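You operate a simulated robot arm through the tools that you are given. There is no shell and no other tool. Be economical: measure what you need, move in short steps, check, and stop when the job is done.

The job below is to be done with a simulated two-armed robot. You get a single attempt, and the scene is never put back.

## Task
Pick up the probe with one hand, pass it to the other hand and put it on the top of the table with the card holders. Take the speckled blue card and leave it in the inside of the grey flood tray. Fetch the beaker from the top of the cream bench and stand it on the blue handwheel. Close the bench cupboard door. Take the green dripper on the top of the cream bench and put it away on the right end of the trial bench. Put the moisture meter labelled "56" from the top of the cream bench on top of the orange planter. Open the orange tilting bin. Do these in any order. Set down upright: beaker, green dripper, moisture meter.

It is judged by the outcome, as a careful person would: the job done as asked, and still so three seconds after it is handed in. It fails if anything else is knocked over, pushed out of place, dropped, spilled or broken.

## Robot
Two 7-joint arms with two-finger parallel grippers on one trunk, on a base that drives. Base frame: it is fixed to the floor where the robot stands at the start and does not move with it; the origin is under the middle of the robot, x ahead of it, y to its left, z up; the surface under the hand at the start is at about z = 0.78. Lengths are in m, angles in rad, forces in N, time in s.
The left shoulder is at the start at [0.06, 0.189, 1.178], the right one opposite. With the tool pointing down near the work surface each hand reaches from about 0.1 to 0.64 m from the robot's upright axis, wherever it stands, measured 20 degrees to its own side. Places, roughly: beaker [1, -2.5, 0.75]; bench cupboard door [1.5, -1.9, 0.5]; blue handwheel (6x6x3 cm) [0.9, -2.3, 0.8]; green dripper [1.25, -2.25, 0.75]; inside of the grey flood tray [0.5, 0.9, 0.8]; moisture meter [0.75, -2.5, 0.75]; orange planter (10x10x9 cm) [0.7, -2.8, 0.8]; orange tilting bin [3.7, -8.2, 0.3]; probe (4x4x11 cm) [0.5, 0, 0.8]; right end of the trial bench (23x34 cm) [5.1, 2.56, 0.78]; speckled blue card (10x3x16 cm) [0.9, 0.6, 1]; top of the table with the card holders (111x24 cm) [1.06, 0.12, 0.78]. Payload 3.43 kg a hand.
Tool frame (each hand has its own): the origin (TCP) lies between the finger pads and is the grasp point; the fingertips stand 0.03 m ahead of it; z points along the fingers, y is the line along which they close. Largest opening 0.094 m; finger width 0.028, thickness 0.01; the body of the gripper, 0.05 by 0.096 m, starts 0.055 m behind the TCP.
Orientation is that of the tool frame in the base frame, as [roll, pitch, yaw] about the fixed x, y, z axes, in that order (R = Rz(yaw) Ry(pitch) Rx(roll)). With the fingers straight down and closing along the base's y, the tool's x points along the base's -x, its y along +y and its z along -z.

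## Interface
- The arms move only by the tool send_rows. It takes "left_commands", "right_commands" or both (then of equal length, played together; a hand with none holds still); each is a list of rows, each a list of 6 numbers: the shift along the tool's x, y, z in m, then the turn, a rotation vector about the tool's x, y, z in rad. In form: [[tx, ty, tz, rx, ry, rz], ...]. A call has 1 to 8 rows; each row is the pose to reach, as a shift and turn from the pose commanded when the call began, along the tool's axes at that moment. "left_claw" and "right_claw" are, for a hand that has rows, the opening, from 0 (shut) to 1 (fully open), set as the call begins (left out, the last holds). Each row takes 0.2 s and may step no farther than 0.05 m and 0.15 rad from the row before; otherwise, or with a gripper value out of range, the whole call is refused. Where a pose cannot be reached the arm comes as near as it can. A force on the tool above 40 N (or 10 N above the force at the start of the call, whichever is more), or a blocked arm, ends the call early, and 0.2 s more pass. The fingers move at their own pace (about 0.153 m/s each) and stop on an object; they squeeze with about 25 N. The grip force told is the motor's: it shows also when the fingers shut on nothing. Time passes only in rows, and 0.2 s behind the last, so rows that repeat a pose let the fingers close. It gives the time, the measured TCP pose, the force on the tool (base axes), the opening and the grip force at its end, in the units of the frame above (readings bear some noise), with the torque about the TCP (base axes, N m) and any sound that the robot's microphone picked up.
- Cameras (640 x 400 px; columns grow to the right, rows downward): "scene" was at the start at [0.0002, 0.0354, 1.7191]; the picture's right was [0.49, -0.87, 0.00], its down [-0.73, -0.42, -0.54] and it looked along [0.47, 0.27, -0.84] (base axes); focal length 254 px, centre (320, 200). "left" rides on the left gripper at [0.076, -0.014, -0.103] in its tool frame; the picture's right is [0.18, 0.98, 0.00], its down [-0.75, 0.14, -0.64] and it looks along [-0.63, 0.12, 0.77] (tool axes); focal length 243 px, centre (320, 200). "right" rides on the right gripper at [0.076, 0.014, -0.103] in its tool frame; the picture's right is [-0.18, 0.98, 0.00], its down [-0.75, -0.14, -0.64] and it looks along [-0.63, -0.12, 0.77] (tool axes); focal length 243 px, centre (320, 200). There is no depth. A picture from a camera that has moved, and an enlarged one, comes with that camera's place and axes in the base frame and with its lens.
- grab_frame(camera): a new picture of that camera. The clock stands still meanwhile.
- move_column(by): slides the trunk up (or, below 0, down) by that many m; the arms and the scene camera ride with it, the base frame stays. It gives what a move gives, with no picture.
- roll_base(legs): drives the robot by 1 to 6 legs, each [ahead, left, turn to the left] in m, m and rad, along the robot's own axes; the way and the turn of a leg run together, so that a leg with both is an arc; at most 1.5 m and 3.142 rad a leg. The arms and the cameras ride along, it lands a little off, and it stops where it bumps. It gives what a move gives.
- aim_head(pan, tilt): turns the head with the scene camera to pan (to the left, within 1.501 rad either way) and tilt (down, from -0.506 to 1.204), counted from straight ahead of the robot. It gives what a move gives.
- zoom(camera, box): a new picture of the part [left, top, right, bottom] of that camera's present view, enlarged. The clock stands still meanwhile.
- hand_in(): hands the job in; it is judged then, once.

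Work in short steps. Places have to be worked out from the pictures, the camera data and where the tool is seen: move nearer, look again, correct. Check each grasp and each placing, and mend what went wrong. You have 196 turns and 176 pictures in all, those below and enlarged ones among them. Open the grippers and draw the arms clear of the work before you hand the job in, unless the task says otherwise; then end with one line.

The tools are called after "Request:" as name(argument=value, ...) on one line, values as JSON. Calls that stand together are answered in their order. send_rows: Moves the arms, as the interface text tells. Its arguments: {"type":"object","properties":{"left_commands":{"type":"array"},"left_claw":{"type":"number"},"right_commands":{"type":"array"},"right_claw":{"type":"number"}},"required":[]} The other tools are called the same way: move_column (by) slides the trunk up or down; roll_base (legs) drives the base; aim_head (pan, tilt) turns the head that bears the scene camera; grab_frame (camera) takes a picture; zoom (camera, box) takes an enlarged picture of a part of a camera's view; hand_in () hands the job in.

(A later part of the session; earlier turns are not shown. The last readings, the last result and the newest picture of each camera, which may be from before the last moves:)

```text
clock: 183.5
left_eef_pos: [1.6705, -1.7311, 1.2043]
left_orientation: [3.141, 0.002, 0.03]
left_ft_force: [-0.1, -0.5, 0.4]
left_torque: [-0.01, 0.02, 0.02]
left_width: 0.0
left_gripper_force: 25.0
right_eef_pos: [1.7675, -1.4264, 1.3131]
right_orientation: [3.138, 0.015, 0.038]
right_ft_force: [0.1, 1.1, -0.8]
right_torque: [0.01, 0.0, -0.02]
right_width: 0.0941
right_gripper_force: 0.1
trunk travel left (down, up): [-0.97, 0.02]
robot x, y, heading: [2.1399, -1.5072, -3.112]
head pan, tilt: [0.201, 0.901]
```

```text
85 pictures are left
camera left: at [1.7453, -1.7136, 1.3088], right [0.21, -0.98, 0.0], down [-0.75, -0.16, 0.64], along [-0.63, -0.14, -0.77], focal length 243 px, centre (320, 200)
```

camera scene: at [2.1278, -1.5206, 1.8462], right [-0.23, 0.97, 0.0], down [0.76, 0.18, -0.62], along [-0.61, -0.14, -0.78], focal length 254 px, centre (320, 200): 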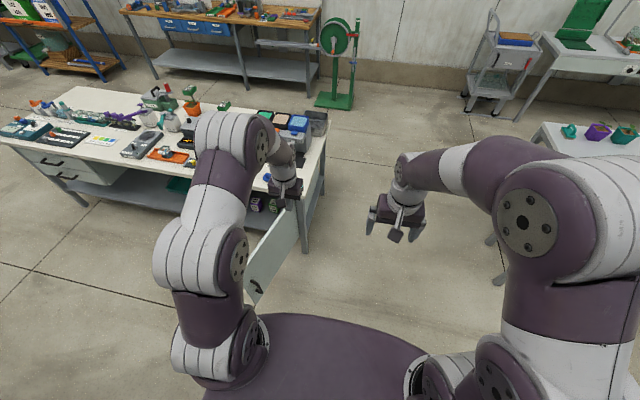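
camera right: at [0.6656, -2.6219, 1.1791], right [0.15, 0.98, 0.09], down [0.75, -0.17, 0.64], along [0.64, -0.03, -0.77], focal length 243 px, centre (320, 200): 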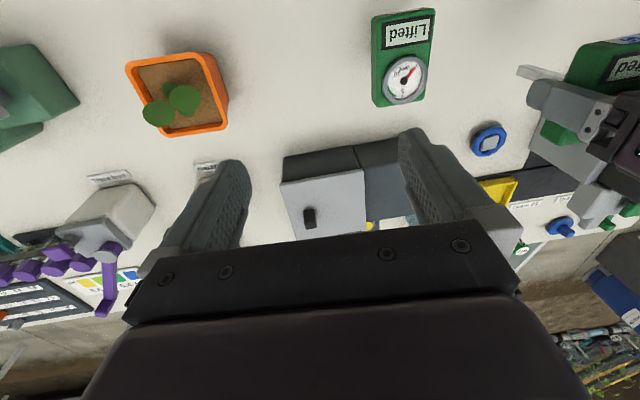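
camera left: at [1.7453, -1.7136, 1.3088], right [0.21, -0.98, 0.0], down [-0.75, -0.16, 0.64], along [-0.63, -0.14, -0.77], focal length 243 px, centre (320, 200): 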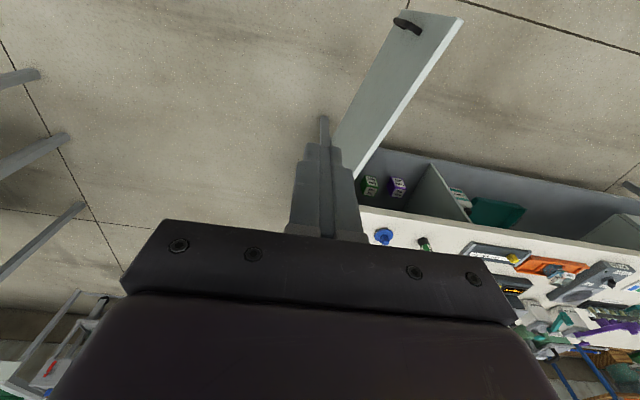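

Column moves are limited to 0.4, so lower in two steps.

Request:
move_column(by=-0.4)

Request:
move_column(by=-0.2)

Request:
grab_frame(camera="left")

Request:
grab_frame(camera="scene")

```text
clock: 187.3
left_eef_pos: [1.6689, -1.73, 0.805]
left_orientation: [-3.14, -0.001, 0.03]
left_ft_force: [0.3, 0.0, -0.3]
left_torque: [-0.02, 0.04, 0.01]
left_width: 0.0002
left_gripper_force: 25.0
right_eef_pos: [1.7655, -1.4268, 0.9139]
right_orientation: [3.135, 0.01, 0.039]
right_ft_force: [-0.6, -0.4, -0.5]
right_torque: [0.02, 0.01, 0.02]
right_width: 0.0941
right_gripper_force: 0.1
trunk travel left (down, up): [-0.57, 0.42]
robot x, y, heading: [2.1372, -1.5051, -3.119]
head pan, tilt: [0.201, 0.901]
```

```text
clock: 189.5
left_eef_pos: [1.6684, -1.7299, 0.6047]
left_orientation: [-3.141, 0.001, 0.029]
left_ft_force: [0.2, -0.3, -0.2]
left_torque: [0.02, -0.04, 0.0]
left_width: 0.0002
left_gripper_force: 24.6
right_eef_pos: [1.7656, -1.4267, 0.7139]
right_orientation: [3.135, 0.01, 0.037]
right_ft_force: [-0.2, -0.7, 0.7]
right_torque: [0.04, 0.02, 0.0]
right_width: 0.0938
right_gripper_force: 0.0
trunk travel left (down, up): [-0.37, 0.62]
robot x, y, heading: [2.1433, -1.5044, -3.115]
head pan, tilt: [0.201, 0.901]
```

```text
84 pictures are left
camera left: at [1.7436, -1.714, 0.7082], right [0.21, -0.98, 0.0], down [-0.75, -0.16, 0.64], along [-0.63, -0.14, -0.77], focal length 243 px, centre (320, 200)
```

left: 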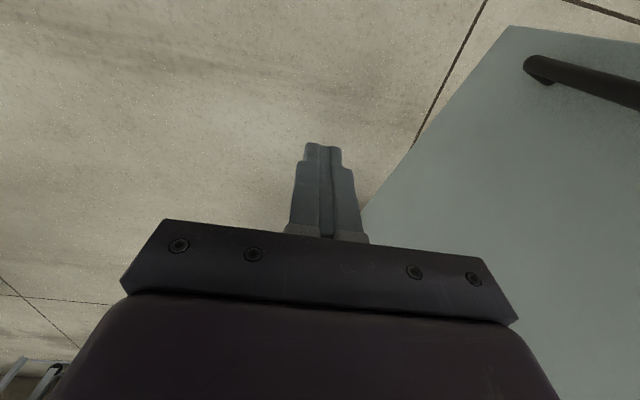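

```text
83 pictures are left
camera scene: at [2.1254, -1.5212, 1.2463], right [-0.23, 0.97, 0.0], down [0.76, 0.18, -0.62], along [-0.61, -0.14, -0.78], focal length 254 px, centre (320, 200)
```

scene: 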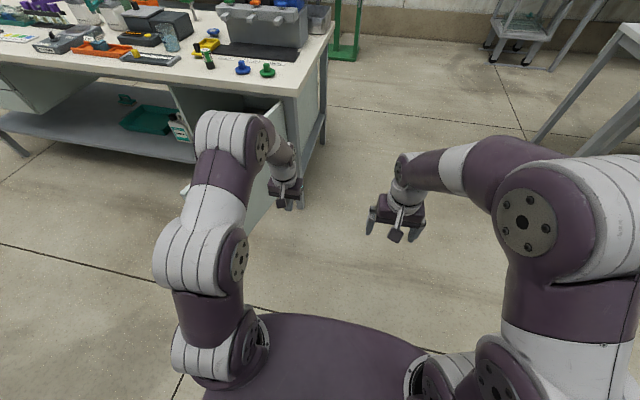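

The hand is beside the door on its outer side. Push by strafing the base left, following the door's arc; first half.

Request:
roll_base(legs=[[0, 0.19, 0], [0.05, 0.11, 0], [0.08, 0.09, 0]])

Request:
grab_frame(camera="scene")

Request:
grab_frame(camera="left")

```text
clock: 192.8
left_eef_pos: [1.5496, -2.132, 0.6038]
left_orientation: [3.141, -0.001, 0.031]
left_ft_force: [0.2, -0.5, 0.2]
left_torque: [0.0, -0.01, 0.0]
left_width: 0.0
left_gripper_force: 24.9
right_eef_pos: [1.6468, -1.8275, 0.7132]
right_orientation: [3.139, 0.01, 0.042]
right_ft_force: [-0.5, -0.1, 0.0]
right_torque: [-0.01, 0.0, 0.04]
right_width: 0.0939
right_gripper_force: 0.0
trunk travel left (down, up): [-0.37, 0.62]
robot x, y, heading: [2.0204, -1.9051, -3.112]
head pan, tilt: [0.201, 0.901]
```

```text
82 pictures are left
camera scene: at [2.0055, -1.9209, 1.2462], right [-0.23, 0.97, 0.0], down [0.76, 0.18, -0.62], along [-0.6, -0.14, -0.78], focal length 254 px, centre (320, 200)
```

scene: 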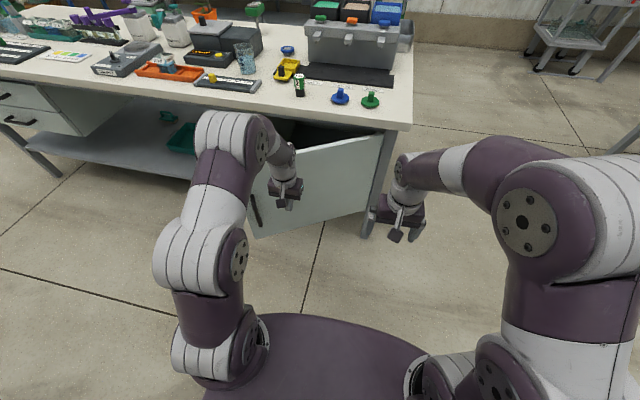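

```text
81 pictures are left
camera left: at [1.6246, -2.1142, 0.7077], right [0.21, -0.98, 0.0], down [-0.75, -0.16, 0.64], along [-0.63, -0.14, -0.77], focal length 243 px, centre (320, 200)
```

left: 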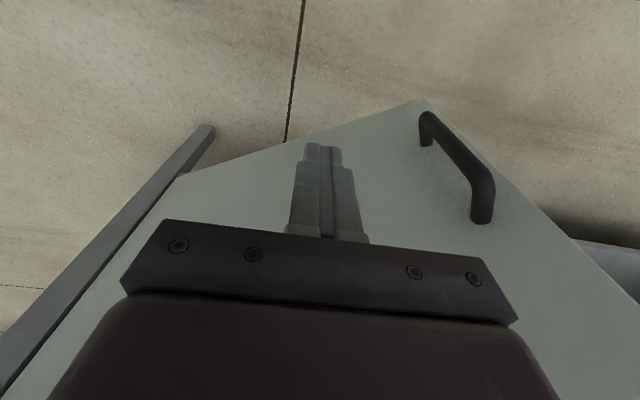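

The door is now about 30° from closed. Continue pushing, then finish forward (-x).

Request:
roll_base(legs=[[0.08, 0.04, 0], [0.06, 0.01, 0]])

Request:
grab_frame(camera="scene")

Request:
grab_frame(camera="left")

```text
clock: 194.4
left_eef_pos: [1.4109, -2.1833, 0.6044]
left_orientation: [-3.141, -0.001, 0.032]
left_ft_force: [-0.4, 0.3, -0.4]
left_torque: [-0.01, 0.0, 0.02]
left_width: 0.0001
left_gripper_force: 24.7
right_eef_pos: [1.5083, -1.8799, 0.7124]
right_orientation: [3.137, 0.012, 0.04]
right_ft_force: [-1.1, 0.3, 0.0]
right_torque: [-0.02, -0.01, -0.02]
right_width: 0.094
right_gripper_force: 0.1
trunk travel left (down, up): [-0.37, 0.62]
robot x, y, heading: [1.8819, -1.9584, -3.109]
head pan, tilt: [0.201, 0.901]
```

```text
80 pictures are left
camera scene: at [1.867, -1.9741, 1.2462], right [-0.23, 0.97, 0.0], down [0.76, 0.18, -0.62], along [-0.6, -0.14, -0.78], focal length 254 px, centre (320, 200)
```

scene: 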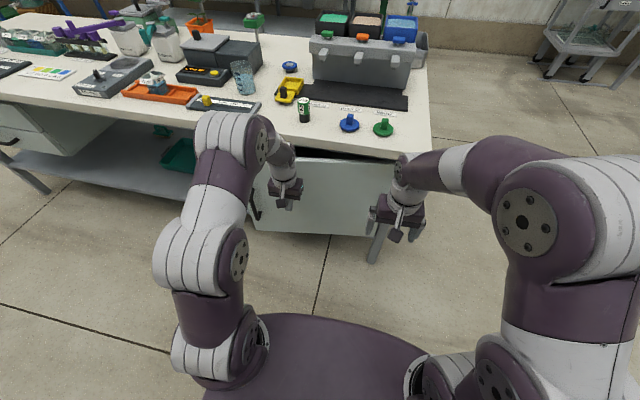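

```text
79 pictures are left
camera left: at [1.4861, -2.1677, 0.7076], right [0.21, -0.98, 0.0], down [-0.75, -0.16, 0.64], along [-0.63, -0.14, -0.77], focal length 243 px, centre (320, 200)
```

left: 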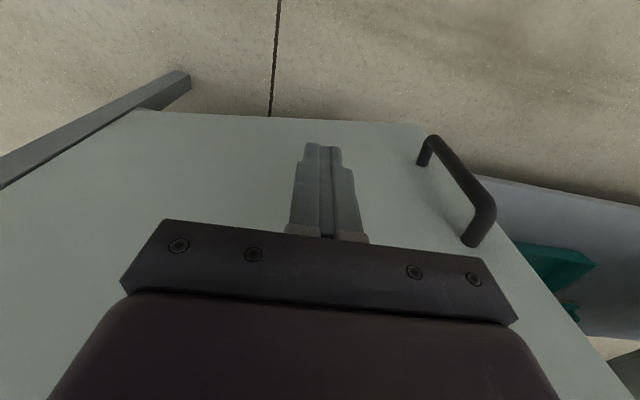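

Nearly shut (~13° left). I tilt the left hand so the fingers lead, then push on forward.

Request:
send_rows(left_commands=[[0, 0, 0, 0, -0.14, 0], [0, 0, 0, 0, -0.28, 0], [0, 0, 0, 0, -0.42, 0]])

Request:
roll_base(legs=[[0.06, 0, 0]])

Request:
grab_frame(camera="left")

```text
clock: 195.2
left_eef_pos: [1.4114, -2.1837, 0.6057]
left_orientation: [3.14, 0.423, 0.03]
left_ft_force: [0.0, 0.0, -0.4]
left_torque: [0.02, 0.0, -0.02]
left_width: 0.0
left_gripper_force: 25.0
right_eef_pos: [1.5089, -1.8803, 0.7137]
right_orientation: [3.136, 0.011, 0.039]
right_ft_force: [0.7, 0.4, -0.4]
right_torque: [-0.02, 0.01, 0.04]
right_width: 0.0938
right_gripper_force: 0.0
trunk travel left (down, up): [-0.37, 0.62]
robot x, y, heading: [1.883, -1.9584, -3.111]
head pan, tilt: [0.201, 0.901]
```

```text
clock: 196.2
left_eef_pos: [1.3528, -2.1865, 0.6051]
left_orientation: [3.141, 0.419, 0.031]
left_ft_force: [0.1, -0.6, -1.0]
left_torque: [0.01, 0.02, 0.01]
left_width: 0.0001
left_gripper_force: 25.0
right_eef_pos: [1.4494, -1.8812, 0.7124]
right_orientation: [3.137, 0.011, 0.041]
right_ft_force: [0.3, -0.1, 0.1]
right_torque: [0.0, -0.05, 0.0]
right_width: 0.0939
right_gripper_force: 0.0
trunk travel left (down, up): [-0.37, 0.62]
robot x, y, heading: [1.8238, -1.9607, -3.114]
head pan, tilt: [0.201, 0.901]
```

```text
78 pictures are left
camera left: at [1.4624, -2.1683, 0.668], right [0.2, -0.98, -0.07], down [-0.42, -0.15, 0.89], along [-0.88, -0.15, -0.44], focal length 243 px, centre (320, 200)
```

left: 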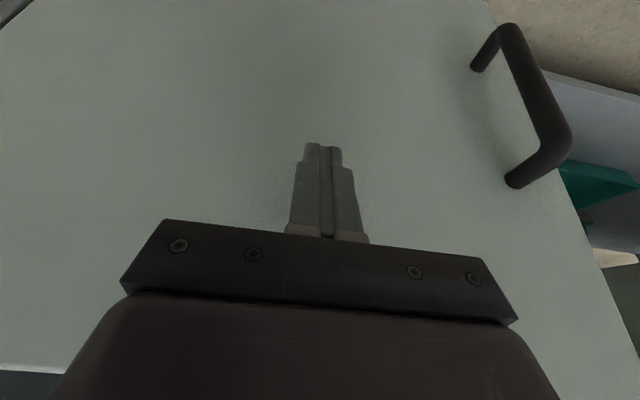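

No resistance yet; push on with the arm in 1.5 cm steps so the force limit can stop it.

Request:
send_rows(left_commands=[[-0.0137, 0, 0.006, 0, 0, 0], [-0.0274, 0, 0.0123, 0, 0, 0], [-0.041, 0, 0.0185, 0, 0, 0], [-0.0547, 0, 0.0246, 0, 0, 0]])

Request:
grab_frame(camera="left")

Request:
grab_frame(camera="scene")

```text
clock: 197.2
left_eef_pos: [1.2923, -2.1882, 0.6055]
left_orientation: [3.141, 0.42, 0.031]
left_ft_force: [-0.1, 0.4, 0.6]
left_torque: [0.01, 0.0, 0.01]
left_width: 0.0
left_gripper_force: 25.6
right_eef_pos: [1.4495, -1.882, 0.7142]
right_orientation: [3.137, 0.01, 0.04]
right_ft_force: [0.8, 0.3, -0.4]
right_torque: [-0.04, 0.01, -0.02]
right_width: 0.0941
right_gripper_force: 0.0
trunk travel left (down, up): [-0.37, 0.62]
robot x, y, heading: [1.8228, -1.9596, -3.112]
head pan, tilt: [0.201, 0.901]
```

```text
77 pictures are left
camera left: at [1.4025, -2.1702, 0.6689], right [0.2, -0.98, -0.07], down [-0.42, -0.15, 0.89], along [-0.88, -0.15, -0.44], focal length 243 px, centre (320, 200)
```

left: 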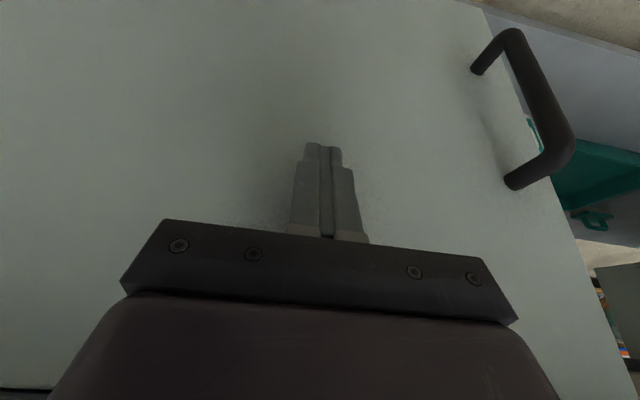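

```text
76 pictures are left
camera scene: at [1.8093, -1.9757, 1.2462], right [-0.23, 0.97, 0.0], down [0.76, 0.18, -0.62], along [-0.6, -0.14, -0.78], focal length 254 px, centre (320, 200)
```

scene: 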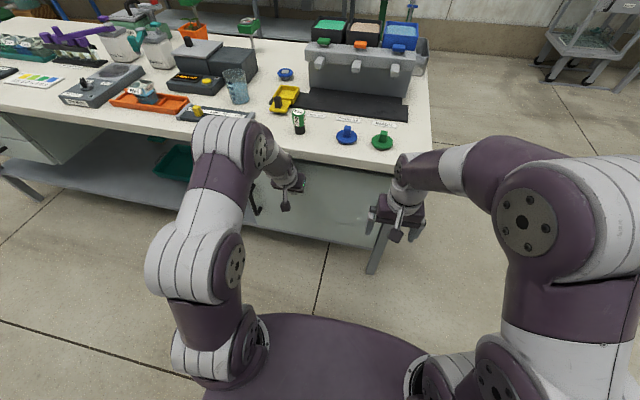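

Lower the column 6 cm to keep the wrist clear of the bench top edge, then push further until it resists.

Request:
move_column(by=-0.07)

Request:
send_rows(left_commands=[[-0.0091, 0, 0.0041, 0, 0, 0], [-0.0182, 0, 0.0082, 0, 0, 0], [-0.0274, 0, 0.0123, 0, 0, 0], [-0.0365, 0, 0.0164, 0, 0, 0]])

Request:
grab_frame(camera="left")

```text
clock: 198.3
left_eef_pos: [1.2929, -2.1872, 0.5358]
left_orientation: [3.141, 0.421, 0.03]
left_ft_force: [-0.2, 0.3, -0.2]
left_torque: [0.03, -0.02, -0.03]
left_width: 0.0003
left_gripper_force: 24.9
right_eef_pos: [1.4507, -1.8821, 0.6446]
right_orientation: [3.136, 0.009, 0.041]
right_ft_force: [-0.7, 0.2, 0.4]
right_torque: [0.0, 0.04, -0.01]
right_width: 0.0942
right_gripper_force: 0.1
trunk travel left (down, up): [-0.3, 0.69]
robot x, y, heading: [1.8236, -1.9605, -3.113]
head pan, tilt: [0.201, 0.901]
```

```text
clock: 198.8
left_eef_pos: [1.2879, -2.1873, 0.5325]
left_orientation: [-3.141, 0.402, 0.032]
left_ft_force: [6.6, 0.1, -0.3]
left_torque: [-0.06, 0.46, 0.02]
left_width: 0.0001
left_gripper_force: 24.3
right_eef_pos: [1.4512, -1.8823, 0.6446]
right_orientation: [3.136, 0.014, 0.043]
right_ft_force: [0.3, 0.8, 1.3]
right_torque: [-0.01, 0.02, -0.02]
right_width: 0.094
right_gripper_force: 0.1
trunk travel left (down, up): [-0.3, 0.69]
robot x, y, heading: [1.8243, -1.9617, -3.11]
head pan, tilt: [0.201, 0.901]
stopped in row 2 (left hand): the force on the tool passed its limit at 51 N (the readings are from after the stop); the commanded pose is now the measured one
```

```text
75 pictures are left
camera left: at [1.3971, -2.17, 0.598], right [0.2, -0.98, -0.07], down [-0.44, -0.16, 0.89], along [-0.88, -0.15, -0.46], focal length 243 px, centre (320, 200)
```

left: 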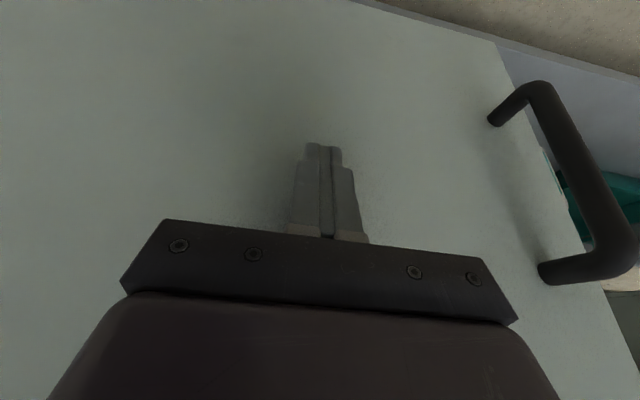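

The door is fully closed (51 N resistance). Back off, raise the column, and inspect the items near this side.

Request:
roll_base(legs=[[-0.15, 0, 0]])

Request:
move_column(by=0.4)

Request:
move_column(by=0.22)

Request:
grab_frame(camera="scene")

Request:
zoom(camera="scene", box=[200, 60, 400, 200])

```text
clock: 200.1
left_eef_pos: [1.4357, -2.1834, 0.5316]
left_orientation: [-3.139, 0.404, 0.031]
left_ft_force: [-0.9, 0.3, 0.3]
left_torque: [0.01, 0.03, 0.0]
left_width: 0.0002
left_gripper_force: 25.1
right_eef_pos: [1.6009, -1.8776, 0.6442]
right_orientation: [3.136, 0.014, 0.04]
right_ft_force: [0.0, 0.3, 0.2]
right_torque: [-0.02, -0.01, 0.0]
right_width: 0.0937
right_gripper_force: 0.1
trunk travel left (down, up): [-0.3, 0.69]
robot x, y, heading: [1.9766, -1.9545, -3.107]
head pan, tilt: [0.201, 0.901]
```

```text
clock: 204.0
left_eef_pos: [1.4359, -2.1835, 0.9303]
left_orientation: [-3.14, 0.401, 0.032]
left_ft_force: [0.6, 0.0, -0.3]
left_torque: [-0.01, 0.02, 0.03]
left_width: 0.0
left_gripper_force: 25.0
right_eef_pos: [1.6, -1.8775, 1.044]
right_orientation: [3.137, 0.009, 0.04]
right_ft_force: [-0.1, 0.4, 0.1]
right_torque: [-0.03, 0.0, -0.01]
right_width: 0.0942
right_gripper_force: 0.1
trunk travel left (down, up): [-0.7, 0.29]
robot x, y, heading: [1.9759, -1.9565, -3.111]
head pan, tilt: [0.201, 0.901]
```

```text
clock: 206.3
left_eef_pos: [1.4349, -2.1825, 1.1519]
left_orientation: [-3.141, 0.401, 0.031]
left_ft_force: [0.0, 0.6, -0.5]
left_torque: [0.04, 0.0, -0.03]
left_width: 0.0004
left_gripper_force: 25.2
right_eef_pos: [1.5986, -1.8768, 1.2633]
right_orientation: [3.137, 0.011, 0.042]
right_ft_force: [-0.1, 1.2, 0.5]
right_torque: [0.01, 0.01, -0.04]
right_width: 0.0937
right_gripper_force: 0.0
trunk travel left (down, up): [-0.92, 0.07]
robot x, y, heading: [1.9734, -1.9551, -3.108]
head pan, tilt: [0.201, 0.901]
```

```text
74 pictures are left
camera scene: at [1.9594, -1.9712, 1.7962], right [-0.23, 0.97, 0.0], down [0.76, 0.18, -0.62], along [-0.6, -0.14, -0.78], focal length 254 px, centre (320, 200)
```

scene: 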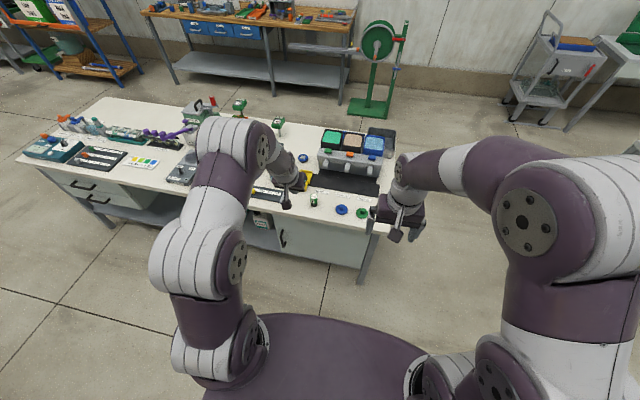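

```text
2.86 times, centred on (300, 130) of scene
camera zoom: at [1.9594, -1.9712, 1.7962], right [-0.23, 0.97, 0.0], down [0.76, 0.18, -0.62], along [-0.6, -0.14, -0.78], focal length 726 px, centre (377, 400)
```

zoom: 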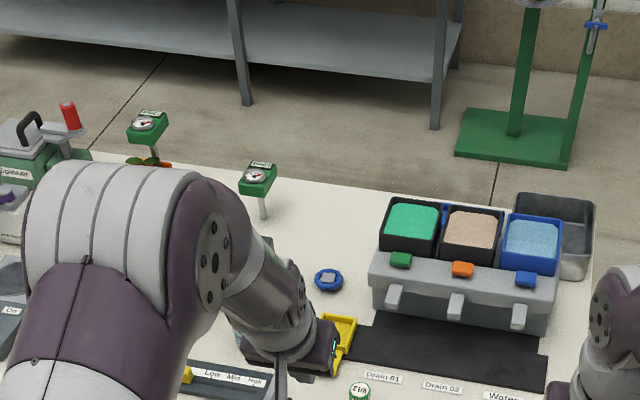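

Zoom on the small green/blue objects near the bench's back edge.

Request:
zoom(camera="scene", box=[280, 160, 400, 235])

```text
5.33 times, centred on (340, 198) of scene
camera zoom: at [1.9594, -1.9712, 1.7962], right [-0.23, 0.97, 0.0], down [0.76, 0.18, -0.62], along [-0.6, -0.14, -0.78], focal length 1356 px, centre (213, 213)
```

zoom: 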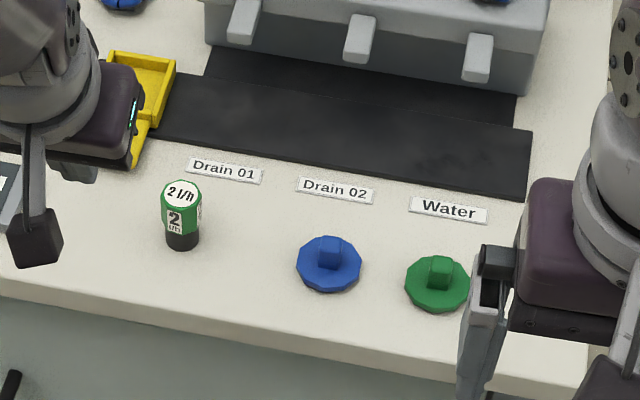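

The "2 l/h" can is the green dripper, at about (1.19,-2.18). First the beaker: I move up to the bench back edge at (1.58,-2.17).

Request:
roll_base(legs=[[0.2, 0.215, -0.033], [0.19, 0, 0]])

Request:
send_rows(left_commands=[[0, 0, 0, 0, 0, 0], [0, 0, 0, 0, 0, 0]], left_claw=1)

Request:
grab_frame(camera="left")

Request:
grab_frame(camera="scene")

```text
clock: 209.5
left_eef_pos: [1.0383, -2.3666, 1.1541]
left_orientation: [3.141, 0.405, -0.014]
left_ft_force: [0.5, -0.2, 0.3]
left_torque: [0.02, 0.03, 0.0]
left_width: 0.0001
left_gripper_force: 24.9
right_eef_pos: [1.216, -2.0679, 1.2648]
right_orientation: [3.136, 0.013, -0.006]
right_ft_force: [-0.7, 0.0, 0.6]
right_torque: [-0.03, 0.0, -0.01]
right_width: 0.0942
right_gripper_force: 0.2
trunk travel left (down, up): [-0.92, 0.07]
robot x, y, heading: [1.5827, -2.1645, 3.129]
head pan, tilt: [0.201, 0.901]
```

```text
clock: 210.1
left_eef_pos: [1.0363, -2.3666, 1.1522]
left_orientation: [-3.139, 0.405, -0.013]
left_ft_force: [-0.5, -0.6, -0.1]
left_torque: [-0.01, 0.01, 0.0]
left_width: 0.0942
left_gripper_force: 0.0
right_eef_pos: [1.2138, -2.0682, 1.2635]
right_orientation: [3.137, 0.012, -0.003]
right_ft_force: [0.1, 0.2, 0.6]
right_torque: [-0.01, 0.0, 0.01]
right_width: 0.094
right_gripper_force: 0.0
trunk travel left (down, up): [-0.92, 0.07]
robot x, y, heading: [1.5817, -2.1631, 3.127]
head pan, tilt: [0.201, 0.901]
```

```text
71 pictures are left
camera left: at [1.146, -2.3538, 1.2179], right [0.16, -0.99, -0.07], down [-0.44, -0.14, 0.89], along [-0.88, -0.11, -0.46], focal length 243 px, centre (320, 200)
```

left: 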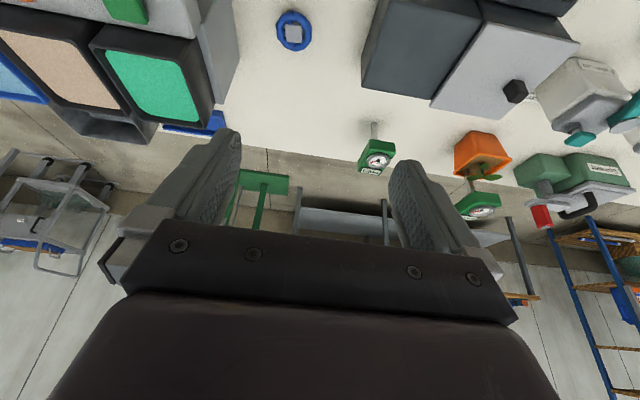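

```text
70 pictures are left
camera scene: at [1.5702, -2.1784, 1.7962], right [-0.18, 0.98, 0.0], down [0.77, 0.14, -0.62], along [-0.61, -0.11, -0.78], focal length 254 px, centre (320, 200)
```

scene: 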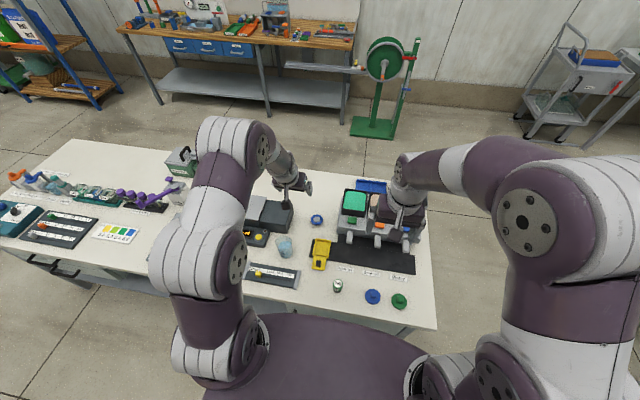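

Zoom the scene around beaker and handwheel for precise positions.

Request:
zoom(camera="scene", box=[240, 190, 360, 300])

```text
3.64 times, centred on (300, 245) of scene
camera zoom: at [1.5702, -2.1784, 1.7962], right [-0.18, 0.98, 0.0], down [0.77, 0.14, -0.62], along [-0.61, -0.11, -0.78], focal length 924 px, centre (393, 36)
```

zoom: 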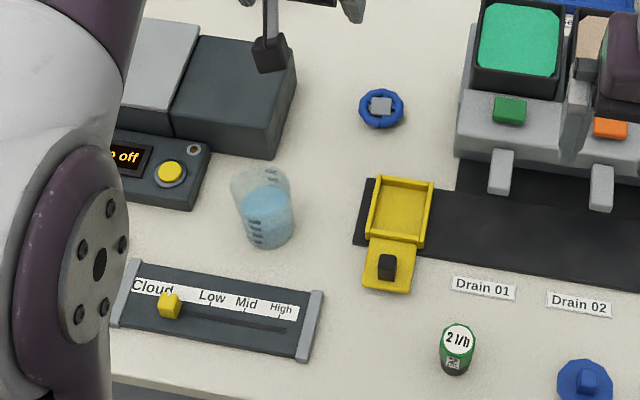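

The beaker (with water) stands at (1.09,-2.42), rim z≈0.88; handwheel centre ≈ (0.90,-2.315). Lower the column 0.2 and bring the left hand to a pitched pre-grasp pose.

Request:
move_column(by=-0.2)

Request:
send_rows(left_commands=[[0.03, 0.013, -0.02, 0, -0.05, 0], [0.06, 0.026, -0.033, 0, -0.1, 0], [0.09, 0.039, -0.033, 0, -0.15, 0], [0.1204, 0.0514, -0.0331, 0, -0.195, 0]])

Request:
grab_frame(camera="left")

Request:
zoom(camera="scene", box=[220, 180, 380, 300])

```text
clock: 212.2
left_eef_pos: [1.0358, -2.3666, 0.9517]
left_orientation: [-3.141, 0.404, -0.014]
left_ft_force: [-0.7, 0.0, 0.1]
left_torque: [0.0, -0.02, 0.0]
left_width: 0.094
left_gripper_force: 0.0
right_eef_pos: [1.2128, -2.0684, 1.0634]
right_orientation: [3.138, 0.01, -0.005]
right_ft_force: [-0.7, 0.2, 0.2]
right_torque: [0.03, 0.01, -0.03]
right_width: 0.0942
right_gripper_force: 0.1
trunk travel left (down, up): [-0.72, 0.27]
robot x, y, heading: [1.5839, -2.1631, 3.124]
head pan, tilt: [0.201, 0.901]
```

```text
clock: 213.2
left_eef_pos: [1.1457, -2.4079, 0.9385]
left_orientation: [-3.112, 0.571, -0.012]
left_ft_force: [0.6, 0.2, -0.1]
left_torque: [0.03, 0.01, -0.02]
left_width: 0.0939
left_gripper_force: 0.0
left hand out of reach, approached as far as the arm can: row 3, 4
right_eef_pos: [1.2133, -2.0696, 1.0634]
right_orientation: [3.139, 0.01, -0.004]
right_ft_force: [0.1, 0.7, 0.5]
right_torque: [-0.01, 0.0, -0.01]
right_width: 0.0938
right_gripper_force: 0.0
trunk travel left (down, up): [-0.72, 0.27]
robot x, y, heading: [1.5856, -2.1627, 3.129]
head pan, tilt: [0.201, 0.901]
```

```text
68 pictures are left
camera left: at [1.2655, -2.399, 0.985], right [0.13, -0.98, -0.12], down [-0.29, -0.16, 0.94], along [-0.95, -0.08, -0.31], focal length 243 px, centre (320, 200)
```

left: 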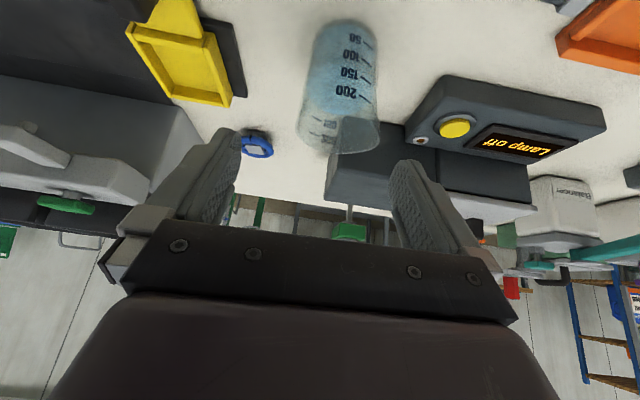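

```text
3.33 times, centred on (300, 240) of scene
camera zoom: at [1.5677, -2.1789, 1.5962], right [-0.18, 0.98, 0.0], down [0.77, 0.14, -0.62], along [-0.61, -0.11, -0.78], focal length 847 px, centre (387, 67)
```

zoom: 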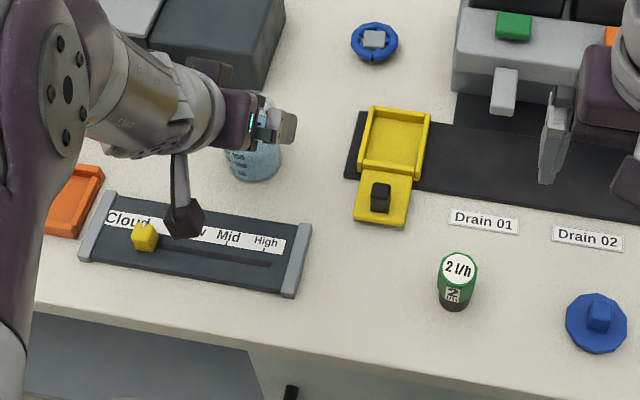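

The beaker is right ahead between the fingers. Advance along the tool axis in two steps and re-check.

Request:
send_rows(left_commands=[[0.003, 0.006, 0.03, 0, 0, 0], [0.006, 0.011, 0.06, 0, 0, 0]])

Request:
grab_frame(camera="left")

```text
clock: 213.8
left_eef_pos: [1.1166, -2.4224, 0.8844]
left_orientation: [-3.141, 0.597, -0.015]
left_ft_force: [1.1, 0.1, 0.0]
left_torque: [0.01, 0.0, -0.04]
left_width: 0.094
left_gripper_force: 0.0
right_eef_pos: [1.2126, -2.0701, 1.063]
right_orientation: [3.136, 0.011, -0.002]
right_ft_force: [-0.8, 0.3, 0.1]
right_torque: [-0.03, -0.02, -0.01]
right_width: 0.0941
right_gripper_force: 0.0
trunk travel left (down, up): [-0.72, 0.27]
robot x, y, heading: [1.5809, -2.1667, 3.129]
head pan, tilt: [0.201, 0.901]
```

```text
66 pictures are left
camera left: at [1.2378, -2.409, 0.9273], right [0.14, -0.98, -0.1], down [-0.26, -0.14, 0.95], along [-0.95, -0.1, -0.28], focal length 243 px, centre (320, 200)
```

left: 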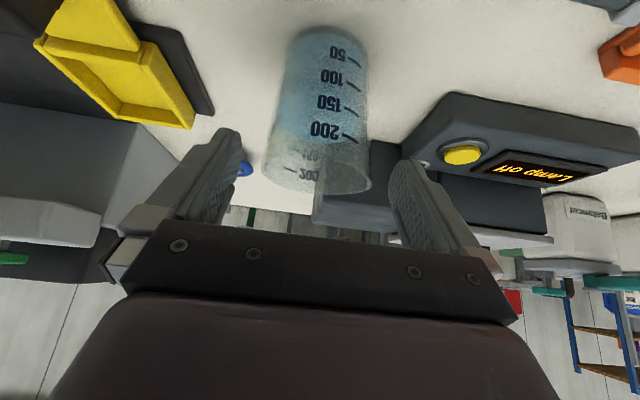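

Centred. Advance 5.5 cm further and close gently on the beaker.

Request:
send_rows(left_commands=[[0.003, 0, 0.028, 0, 0, 0], [0.006, -0.001, 0.055, 0, 0, 0]])

Request:
send_rows(left_commands=[[0, 0, 0, 0, 0, 0], [0, 0, 0, 0, 0, 0]], left_claw=0.4)

Request:
grab_frame(camera="left")

```text
clock: 214.4
left_eef_pos: [1.0881, -2.419, 0.8366]
left_orientation: [-3.141, 0.597, -0.012]
left_ft_force: [0.5, 0.1, 0.1]
left_torque: [0.01, -0.01, -0.02]
left_width: 0.0941
left_gripper_force: 0.0
right_eef_pos: [1.2125, -2.0695, 1.0637]
right_orientation: [3.138, 0.01, -0.003]
right_ft_force: [0.4, 0.1, 0.1]
right_torque: [0.03, 0.02, -0.02]
right_width: 0.094
right_gripper_force: 0.0
trunk travel left (down, up): [-0.72, 0.27]
robot x, y, heading: [1.586, -2.1641, 3.126]
head pan, tilt: [0.201, 0.901]
```

```text
clock: 215.0
left_eef_pos: [1.0876, -2.4197, 0.839]
left_orientation: [-3.139, 0.599, -0.015]
left_ft_force: [0.5, 1.2, 2.1]
left_torque: [-0.1, -0.04, 0.0]
left_width: 0.0696
left_gripper_force: 25.4
right_eef_pos: [1.2134, -2.0688, 1.0631]
right_orientation: [3.137, 0.013, -0.004]
right_ft_force: [-0.1, 0.2, 0.2]
right_torque: [0.0, 0.0, 0.02]
right_width: 0.094
right_gripper_force: 0.1
trunk travel left (down, up): [-0.72, 0.27]
robot x, y, heading: [1.5831, -2.165, 3.129]
head pan, tilt: [0.201, 0.901]
```

```text
65 pictures are left
camera left: at [1.2089, -2.4072, 0.8806], right [0.14, -0.98, -0.1], down [-0.26, -0.14, 0.95], along [-0.95, -0.1, -0.28], focal length 243 px, centre (320, 200)
```

left: 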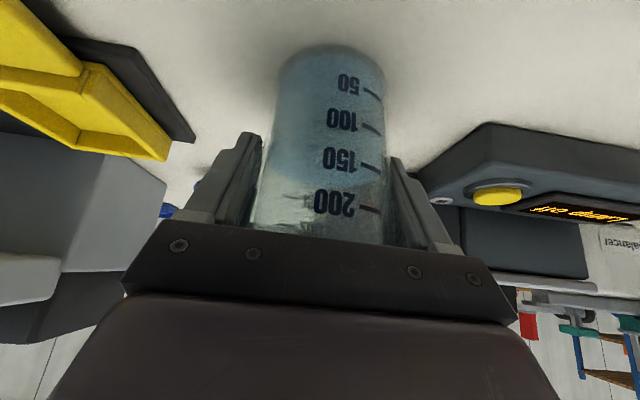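

Beaker held. Lift it 0.1 m smoothly with the column.

Request:
move_column(by=0.1)

Request:
send_rows(left_commands=[[0, -0.02, 0, 0, 0, 0], [0, -0.045, 0, 0, 0, 0], [0, -0.07, 0, 0, 0, 0], [0, -0.09, 0, 0, 0, 0], [0, -0.1025, 0, 0, 0, 0]])

Request:
grab_frame(camera="left")

Request:
zoom(camera="scene", box=[220, 180, 380, 300])

```text
clock: 216.4
left_eef_pos: [1.0872, -2.4208, 0.9379]
left_orientation: [-3.139, 0.596, -0.013]
left_ft_force: [0.1, -0.7, -1.6]
left_torque: [0.0, 0.03, 0.01]
left_width: 0.0698
left_gripper_force: 25.1
right_eef_pos: [1.2125, -2.0696, 1.163]
right_orientation: [3.136, 0.011, -0.003]
right_ft_force: [1.0, -0.3, 0.8]
right_torque: [-0.01, 0.02, -0.03]
right_width: 0.0937
right_gripper_force: 0.1
trunk travel left (down, up): [-0.82, 0.17]
robot x, y, heading: [1.5799, -2.1642, 3.124]
head pan, tilt: [0.201, 0.901]
```

```text
clock: 217.6
left_eef_pos: [1.0929, -2.3634, 0.9376]
left_orientation: [-3.131, 0.593, -0.014]
left_ft_force: [-0.1, 0.1, -1.8]
left_torque: [-0.01, -0.01, 0.03]
left_width: 0.0697
left_gripper_force: 25.0
left hand out of reach, approached as far as the arm can: row 3, 4, 5
right_eef_pos: [1.2128, -2.0677, 1.163]
right_orientation: [3.137, 0.011, -0.004]
right_ft_force: [-1.0, -0.5, 0.1]
right_torque: [0.0, 0.04, 0.0]
right_width: 0.094
right_gripper_force: 0.1
trunk travel left (down, up): [-0.82, 0.17]
robot x, y, heading: [1.5815, -2.1644, 3.122]
head pan, tilt: [0.201, 0.901]
```

```text
64 pictures are left
camera left: at [1.2125, -2.3518, 0.9797], right [0.13, -0.98, -0.11], down [-0.27, -0.15, 0.95], along [-0.95, -0.1, -0.28], focal length 243 px, centre (320, 200)
```

left: 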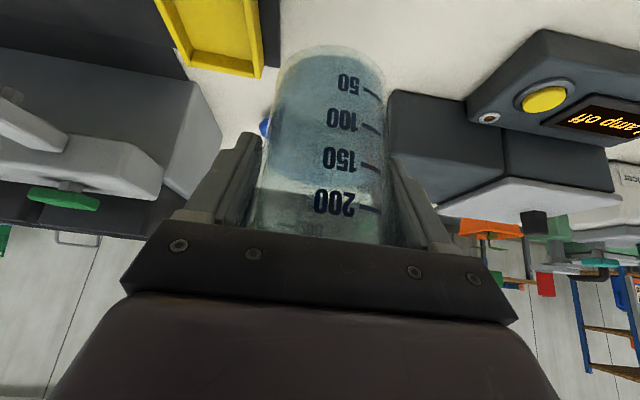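

```text
3.33 times, centred on (300, 240) of scene
camera zoom: at [1.5676, -2.1783, 1.6962], right [-0.18, 0.98, 0.0], down [0.77, 0.14, -0.62], along [-0.61, -0.11, -0.78], focal length 847 px, centre (387, 67)
```

zoom: 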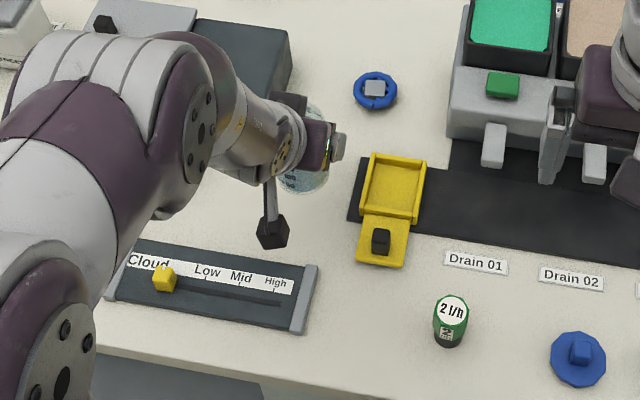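

The arm is too folded there; I restore the commanded pose and use the base to shift right 5 cm instead.

Request:
send_rows(left_commands=[[0, 0.02, 0, 0, 0, 0], [0, 0.04, 0, 0, 0, 0], [0, 0.043, 0.01, 0, 0, 0]])

Request:
roll_base(legs=[[0, -0.06, 0]])

```text
clock: 218.4
left_eef_pos: [1.0874, -2.4083, 0.928]
left_orientation: [-3.139, 0.598, -0.013]
left_ft_force: [0.1, -0.4, -1.7]
left_torque: [0.0, 0.03, 0.0]
left_width: 0.0698
left_gripper_force: 24.9
right_eef_pos: [1.2128, -2.0684, 1.1618]
right_orientation: [3.136, 0.011, -0.005]
right_ft_force: [-0.6, -1.0, -0.1]
right_torque: [0.0, 0.02, 0.0]
right_width: 0.094
right_gripper_force: 0.2
trunk travel left (down, up): [-0.82, 0.17]
robot x, y, heading: [1.582, -2.1643, 3.121]
head pan, tilt: [0.201, 0.901]
```

```text
clock: 219.3
left_eef_pos: [1.0877, -2.352, 0.9271]
left_orientation: [-3.138, 0.598, -0.012]
left_ft_force: [-0.3, -0.4, -2.0]
left_torque: [0.01, -0.01, -0.03]
left_width: 0.0696
left_gripper_force: 24.8
right_eef_pos: [1.2133, -2.0138, 1.1626]
right_orientation: [3.139, 0.011, -0.002]
right_ft_force: [0.6, 0.1, 0.0]
right_torque: [0.03, -0.02, -0.01]
right_width: 0.0942
right_gripper_force: 0.0
trunk travel left (down, up): [-0.82, 0.17]
robot x, y, heading: [1.5843, -2.107, 3.131]
head pan, tilt: [0.201, 0.901]
```

Now extend the arm forward toward the handwheel: 10 cm ahead and 3.7 cm to the right.

Request:
send_rows(left_commands=[[-0.0207, 0, 0.014, 0, 0, 0], [-0.0414, -0.012, 0.028, 0, 0, 0], [-0.062, -0.024, 0.0422, 0, 0, 0], [-0.0827, -0.037, 0.0562, 0, 0, 0]])

Request:
grab_frame(camera="left")

Request:
zoom(camera="scene", box=[220, 180, 380, 300])

```text
clock: 220.3
left_eef_pos: [0.9864, -2.3152, 0.9249]
left_orientation: [-3.139, 0.596, -0.01]
left_ft_force: [-0.2, 0.5, -1.7]
left_torque: [0.01, -0.01, 0.01]
left_width: 0.0696
left_gripper_force: 25.4
right_eef_pos: [1.2122, -2.0128, 1.1628]
right_orientation: [3.138, 0.008, -0.002]
right_ft_force: [-0.2, 0.0, -0.7]
right_torque: [0.03, -0.05, 0.02]
right_width: 0.0942
right_gripper_force: 0.0
trunk travel left (down, up): [-0.82, 0.17]
robot x, y, heading: [1.5855, -2.1012, 3.129]
head pan, tilt: [0.201, 0.901]
```

```text
62 pictures are left
camera left: at [1.1069, -2.303, 0.9693], right [0.14, -0.98, -0.1], down [-0.27, -0.14, 0.95], along [-0.95, -0.11, -0.28], focal length 243 px, centre (320, 200)
```

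left: 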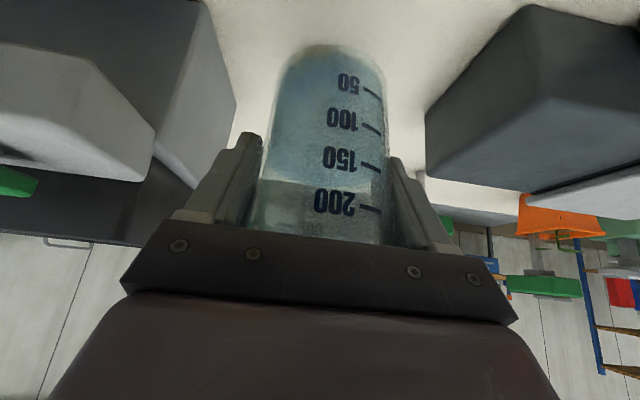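

```text
3.33 times, centred on (300, 240) of scene
camera zoom: at [1.5667, -2.1224, 1.6961], right [-0.19, 0.98, 0.0], down [0.77, 0.15, -0.62], along [-0.61, -0.11, -0.78], focal length 847 px, centre (387, 67)
```

zoom: 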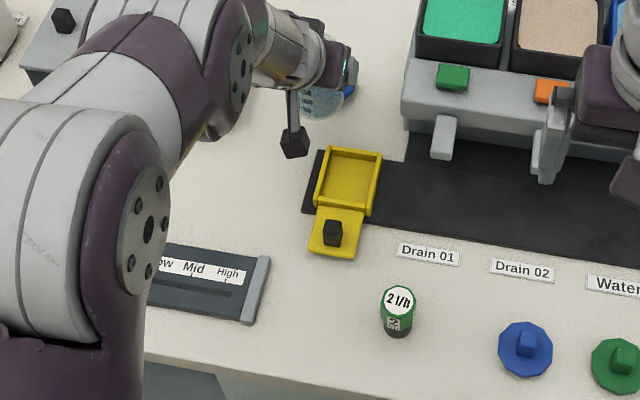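

The left view hides the handwheel; I use the right hand camera to see the beaker against the handwheel.

Request:
grab_frame(camera="right")

```text
60 pictures are left
camera right: at [1.2915, -2.0271, 1.2651], right [-0.19, -0.98, 0.01], down [-0.75, 0.15, 0.65], along [-0.64, 0.12, -0.76], focal length 243 px, centre (320, 200)
```

right: 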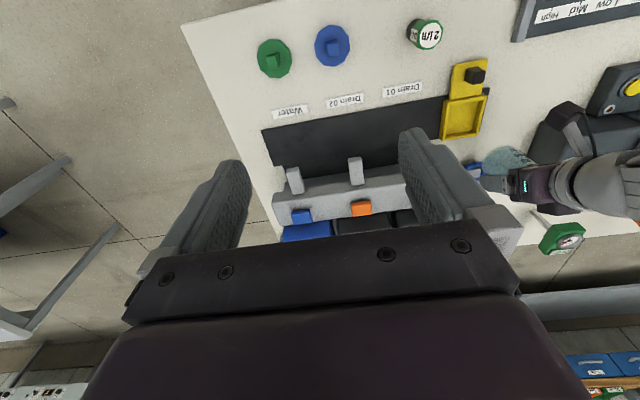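

Request:
zoom(camera="right", box=[440, 120, 560, 210])

```text
4.44 times, centred on (500, 165) of right
camera zoom: at [1.2915, -2.0271, 1.2651], right [-0.19, -0.98, 0.01], down [-0.75, 0.15, 0.65], along [-0.64, 0.12, -0.76], focal length 1078 px, centre (-480, 356)
```

zoom: 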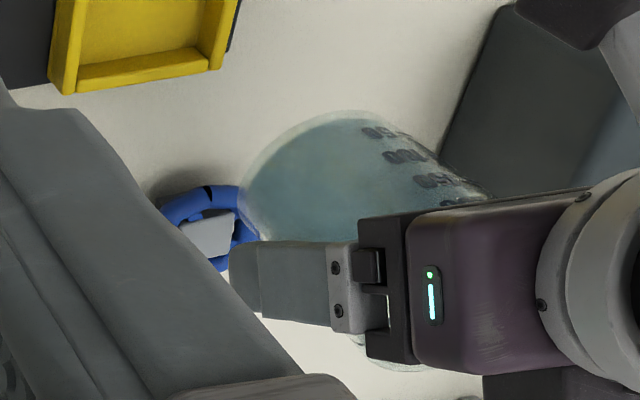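

Combining views, the handwheel centre is ≈ (0.905,-2.315). Extend the remaining 8.4 cm forward at this height.

Request:
send_rows(left_commands=[[-0.0174, 0, 0.0118, 0, 0, 0], [-0.0347, 0, 0.0236, 0, 0, 0], [-0.052, 0, 0.0354, 0, 0, 0], [-0.0695, 0, 0.0472, 0, 0, 0]])

Request:
zoom(camera="right", box=[440, 120, 560, 210])

Request:
zoom(camera="scene", box=[260, 160, 360, 240])

```text
clock: 221.3
left_eef_pos: [0.9053, -2.3116, 0.9269]
left_orientation: [-3.141, 0.594, -0.01]
left_ft_force: [-0.2, 0.5, -1.4]
left_torque: [-0.01, -0.02, 0.0]
left_width: 0.0698
left_gripper_force: 25.0
right_eef_pos: [1.2125, -2.0124, 1.163]
right_orientation: [3.137, 0.009, -0.002]
right_ft_force: [0.5, 0.1, -0.5]
right_torque: [-0.01, -0.02, 0.01]
right_width: 0.0939
right_gripper_force: 0.1
trunk travel left (down, up): [-0.82, 0.17]
robot x, y, heading: [1.5843, -2.1096, 3.127]
head pan, tilt: [0.201, 0.901]
```

```text
4.44 times, centred on (500, 165) of right
camera zoom: at [1.2917, -2.0262, 1.2651], right [-0.19, -0.98, 0.01], down [-0.75, 0.15, 0.65], along [-0.64, 0.12, -0.76], focal length 1078 px, centre (-480, 356)
```

zoom: 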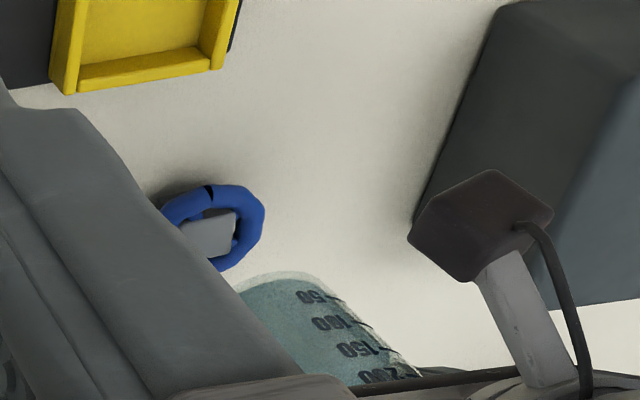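

```text
5.00 times, centred on (310, 200) of scene
camera zoom: at [1.5669, -2.1213, 1.6962], right [-0.19, 0.98, 0.0], down [0.77, 0.15, -0.62], along [-0.61, -0.11, -0.78], focal length 1271 px, centre (370, 200)
```

zoom: 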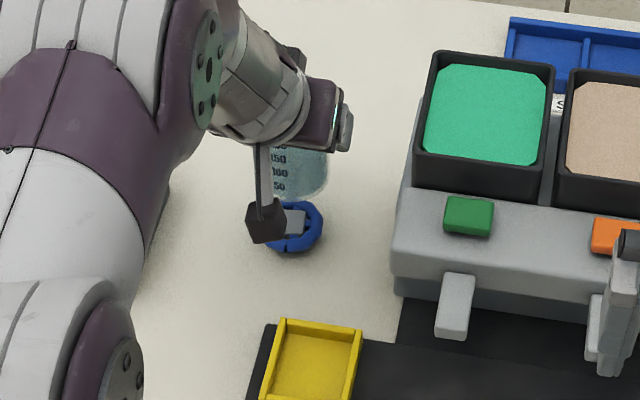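

Beaker centre aligns with the wheel within ~5 mm. Lower 4.5 cm with a 5 mm forward shift, then check.

Request:
send_rows(left_commands=[[0.007, 0, 0.013, 0, 0, 0], [0.014, 0, 0.027, 0, 0, 0], [0.0212, 0.001, 0.04, 0, 0, 0]])

Request:
zoom(camera="right", box=[440, 120, 560, 210])

Request:
zoom(camera="scene", box=[280, 180, 340, 220])

```text
clock: 222.1
left_eef_pos: [0.9007, -2.3118, 0.8833]
left_orientation: [-3.14, 0.596, -0.012]
left_ft_force: [0.4, 0.7, -2.6]
left_torque: [0.01, 0.02, 0.02]
left_width: 0.0699
left_gripper_force: 25.2
right_eef_pos: [1.2122, -2.0115, 1.1626]
right_orientation: [3.137, 0.01, -0.004]
right_ft_force: [0.0, -0.3, -0.8]
right_torque: [-0.02, 0.02, 0.0]
right_width: 0.0941
right_gripper_force: 0.0
trunk travel left (down, up): [-0.82, 0.17]
robot x, y, heading: [1.5833, -2.1044, 3.124]
head pan, tilt: [0.201, 0.901]
```

```text
4.44 times, centred on (500, 165) of right
camera zoom: at [1.293, -2.0261, 1.2655], right [-0.19, -0.98, 0.01], down [-0.75, 0.15, 0.65], along [-0.64, 0.12, -0.76], focal length 1078 px, centre (-480, 356)
```

zoom: 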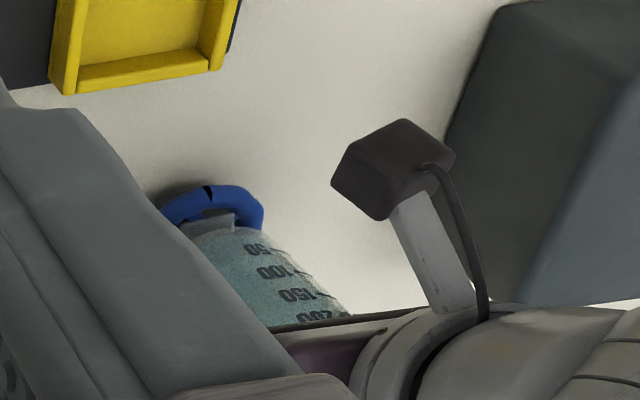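

```text
10.00 times, centred on (310, 200) of scene
camera zoom: at [1.5687, -2.1212, 1.6962], right [-0.19, 0.98, 0.0], down [0.77, 0.15, -0.62], along [-0.61, -0.11, -0.78], focal length 2542 px, centre (420, 200)
```

zoom: 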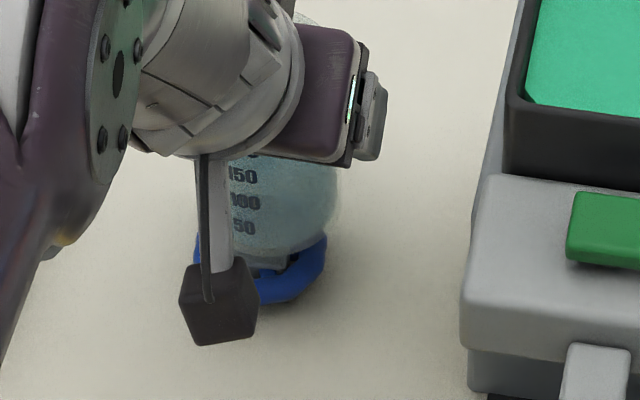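

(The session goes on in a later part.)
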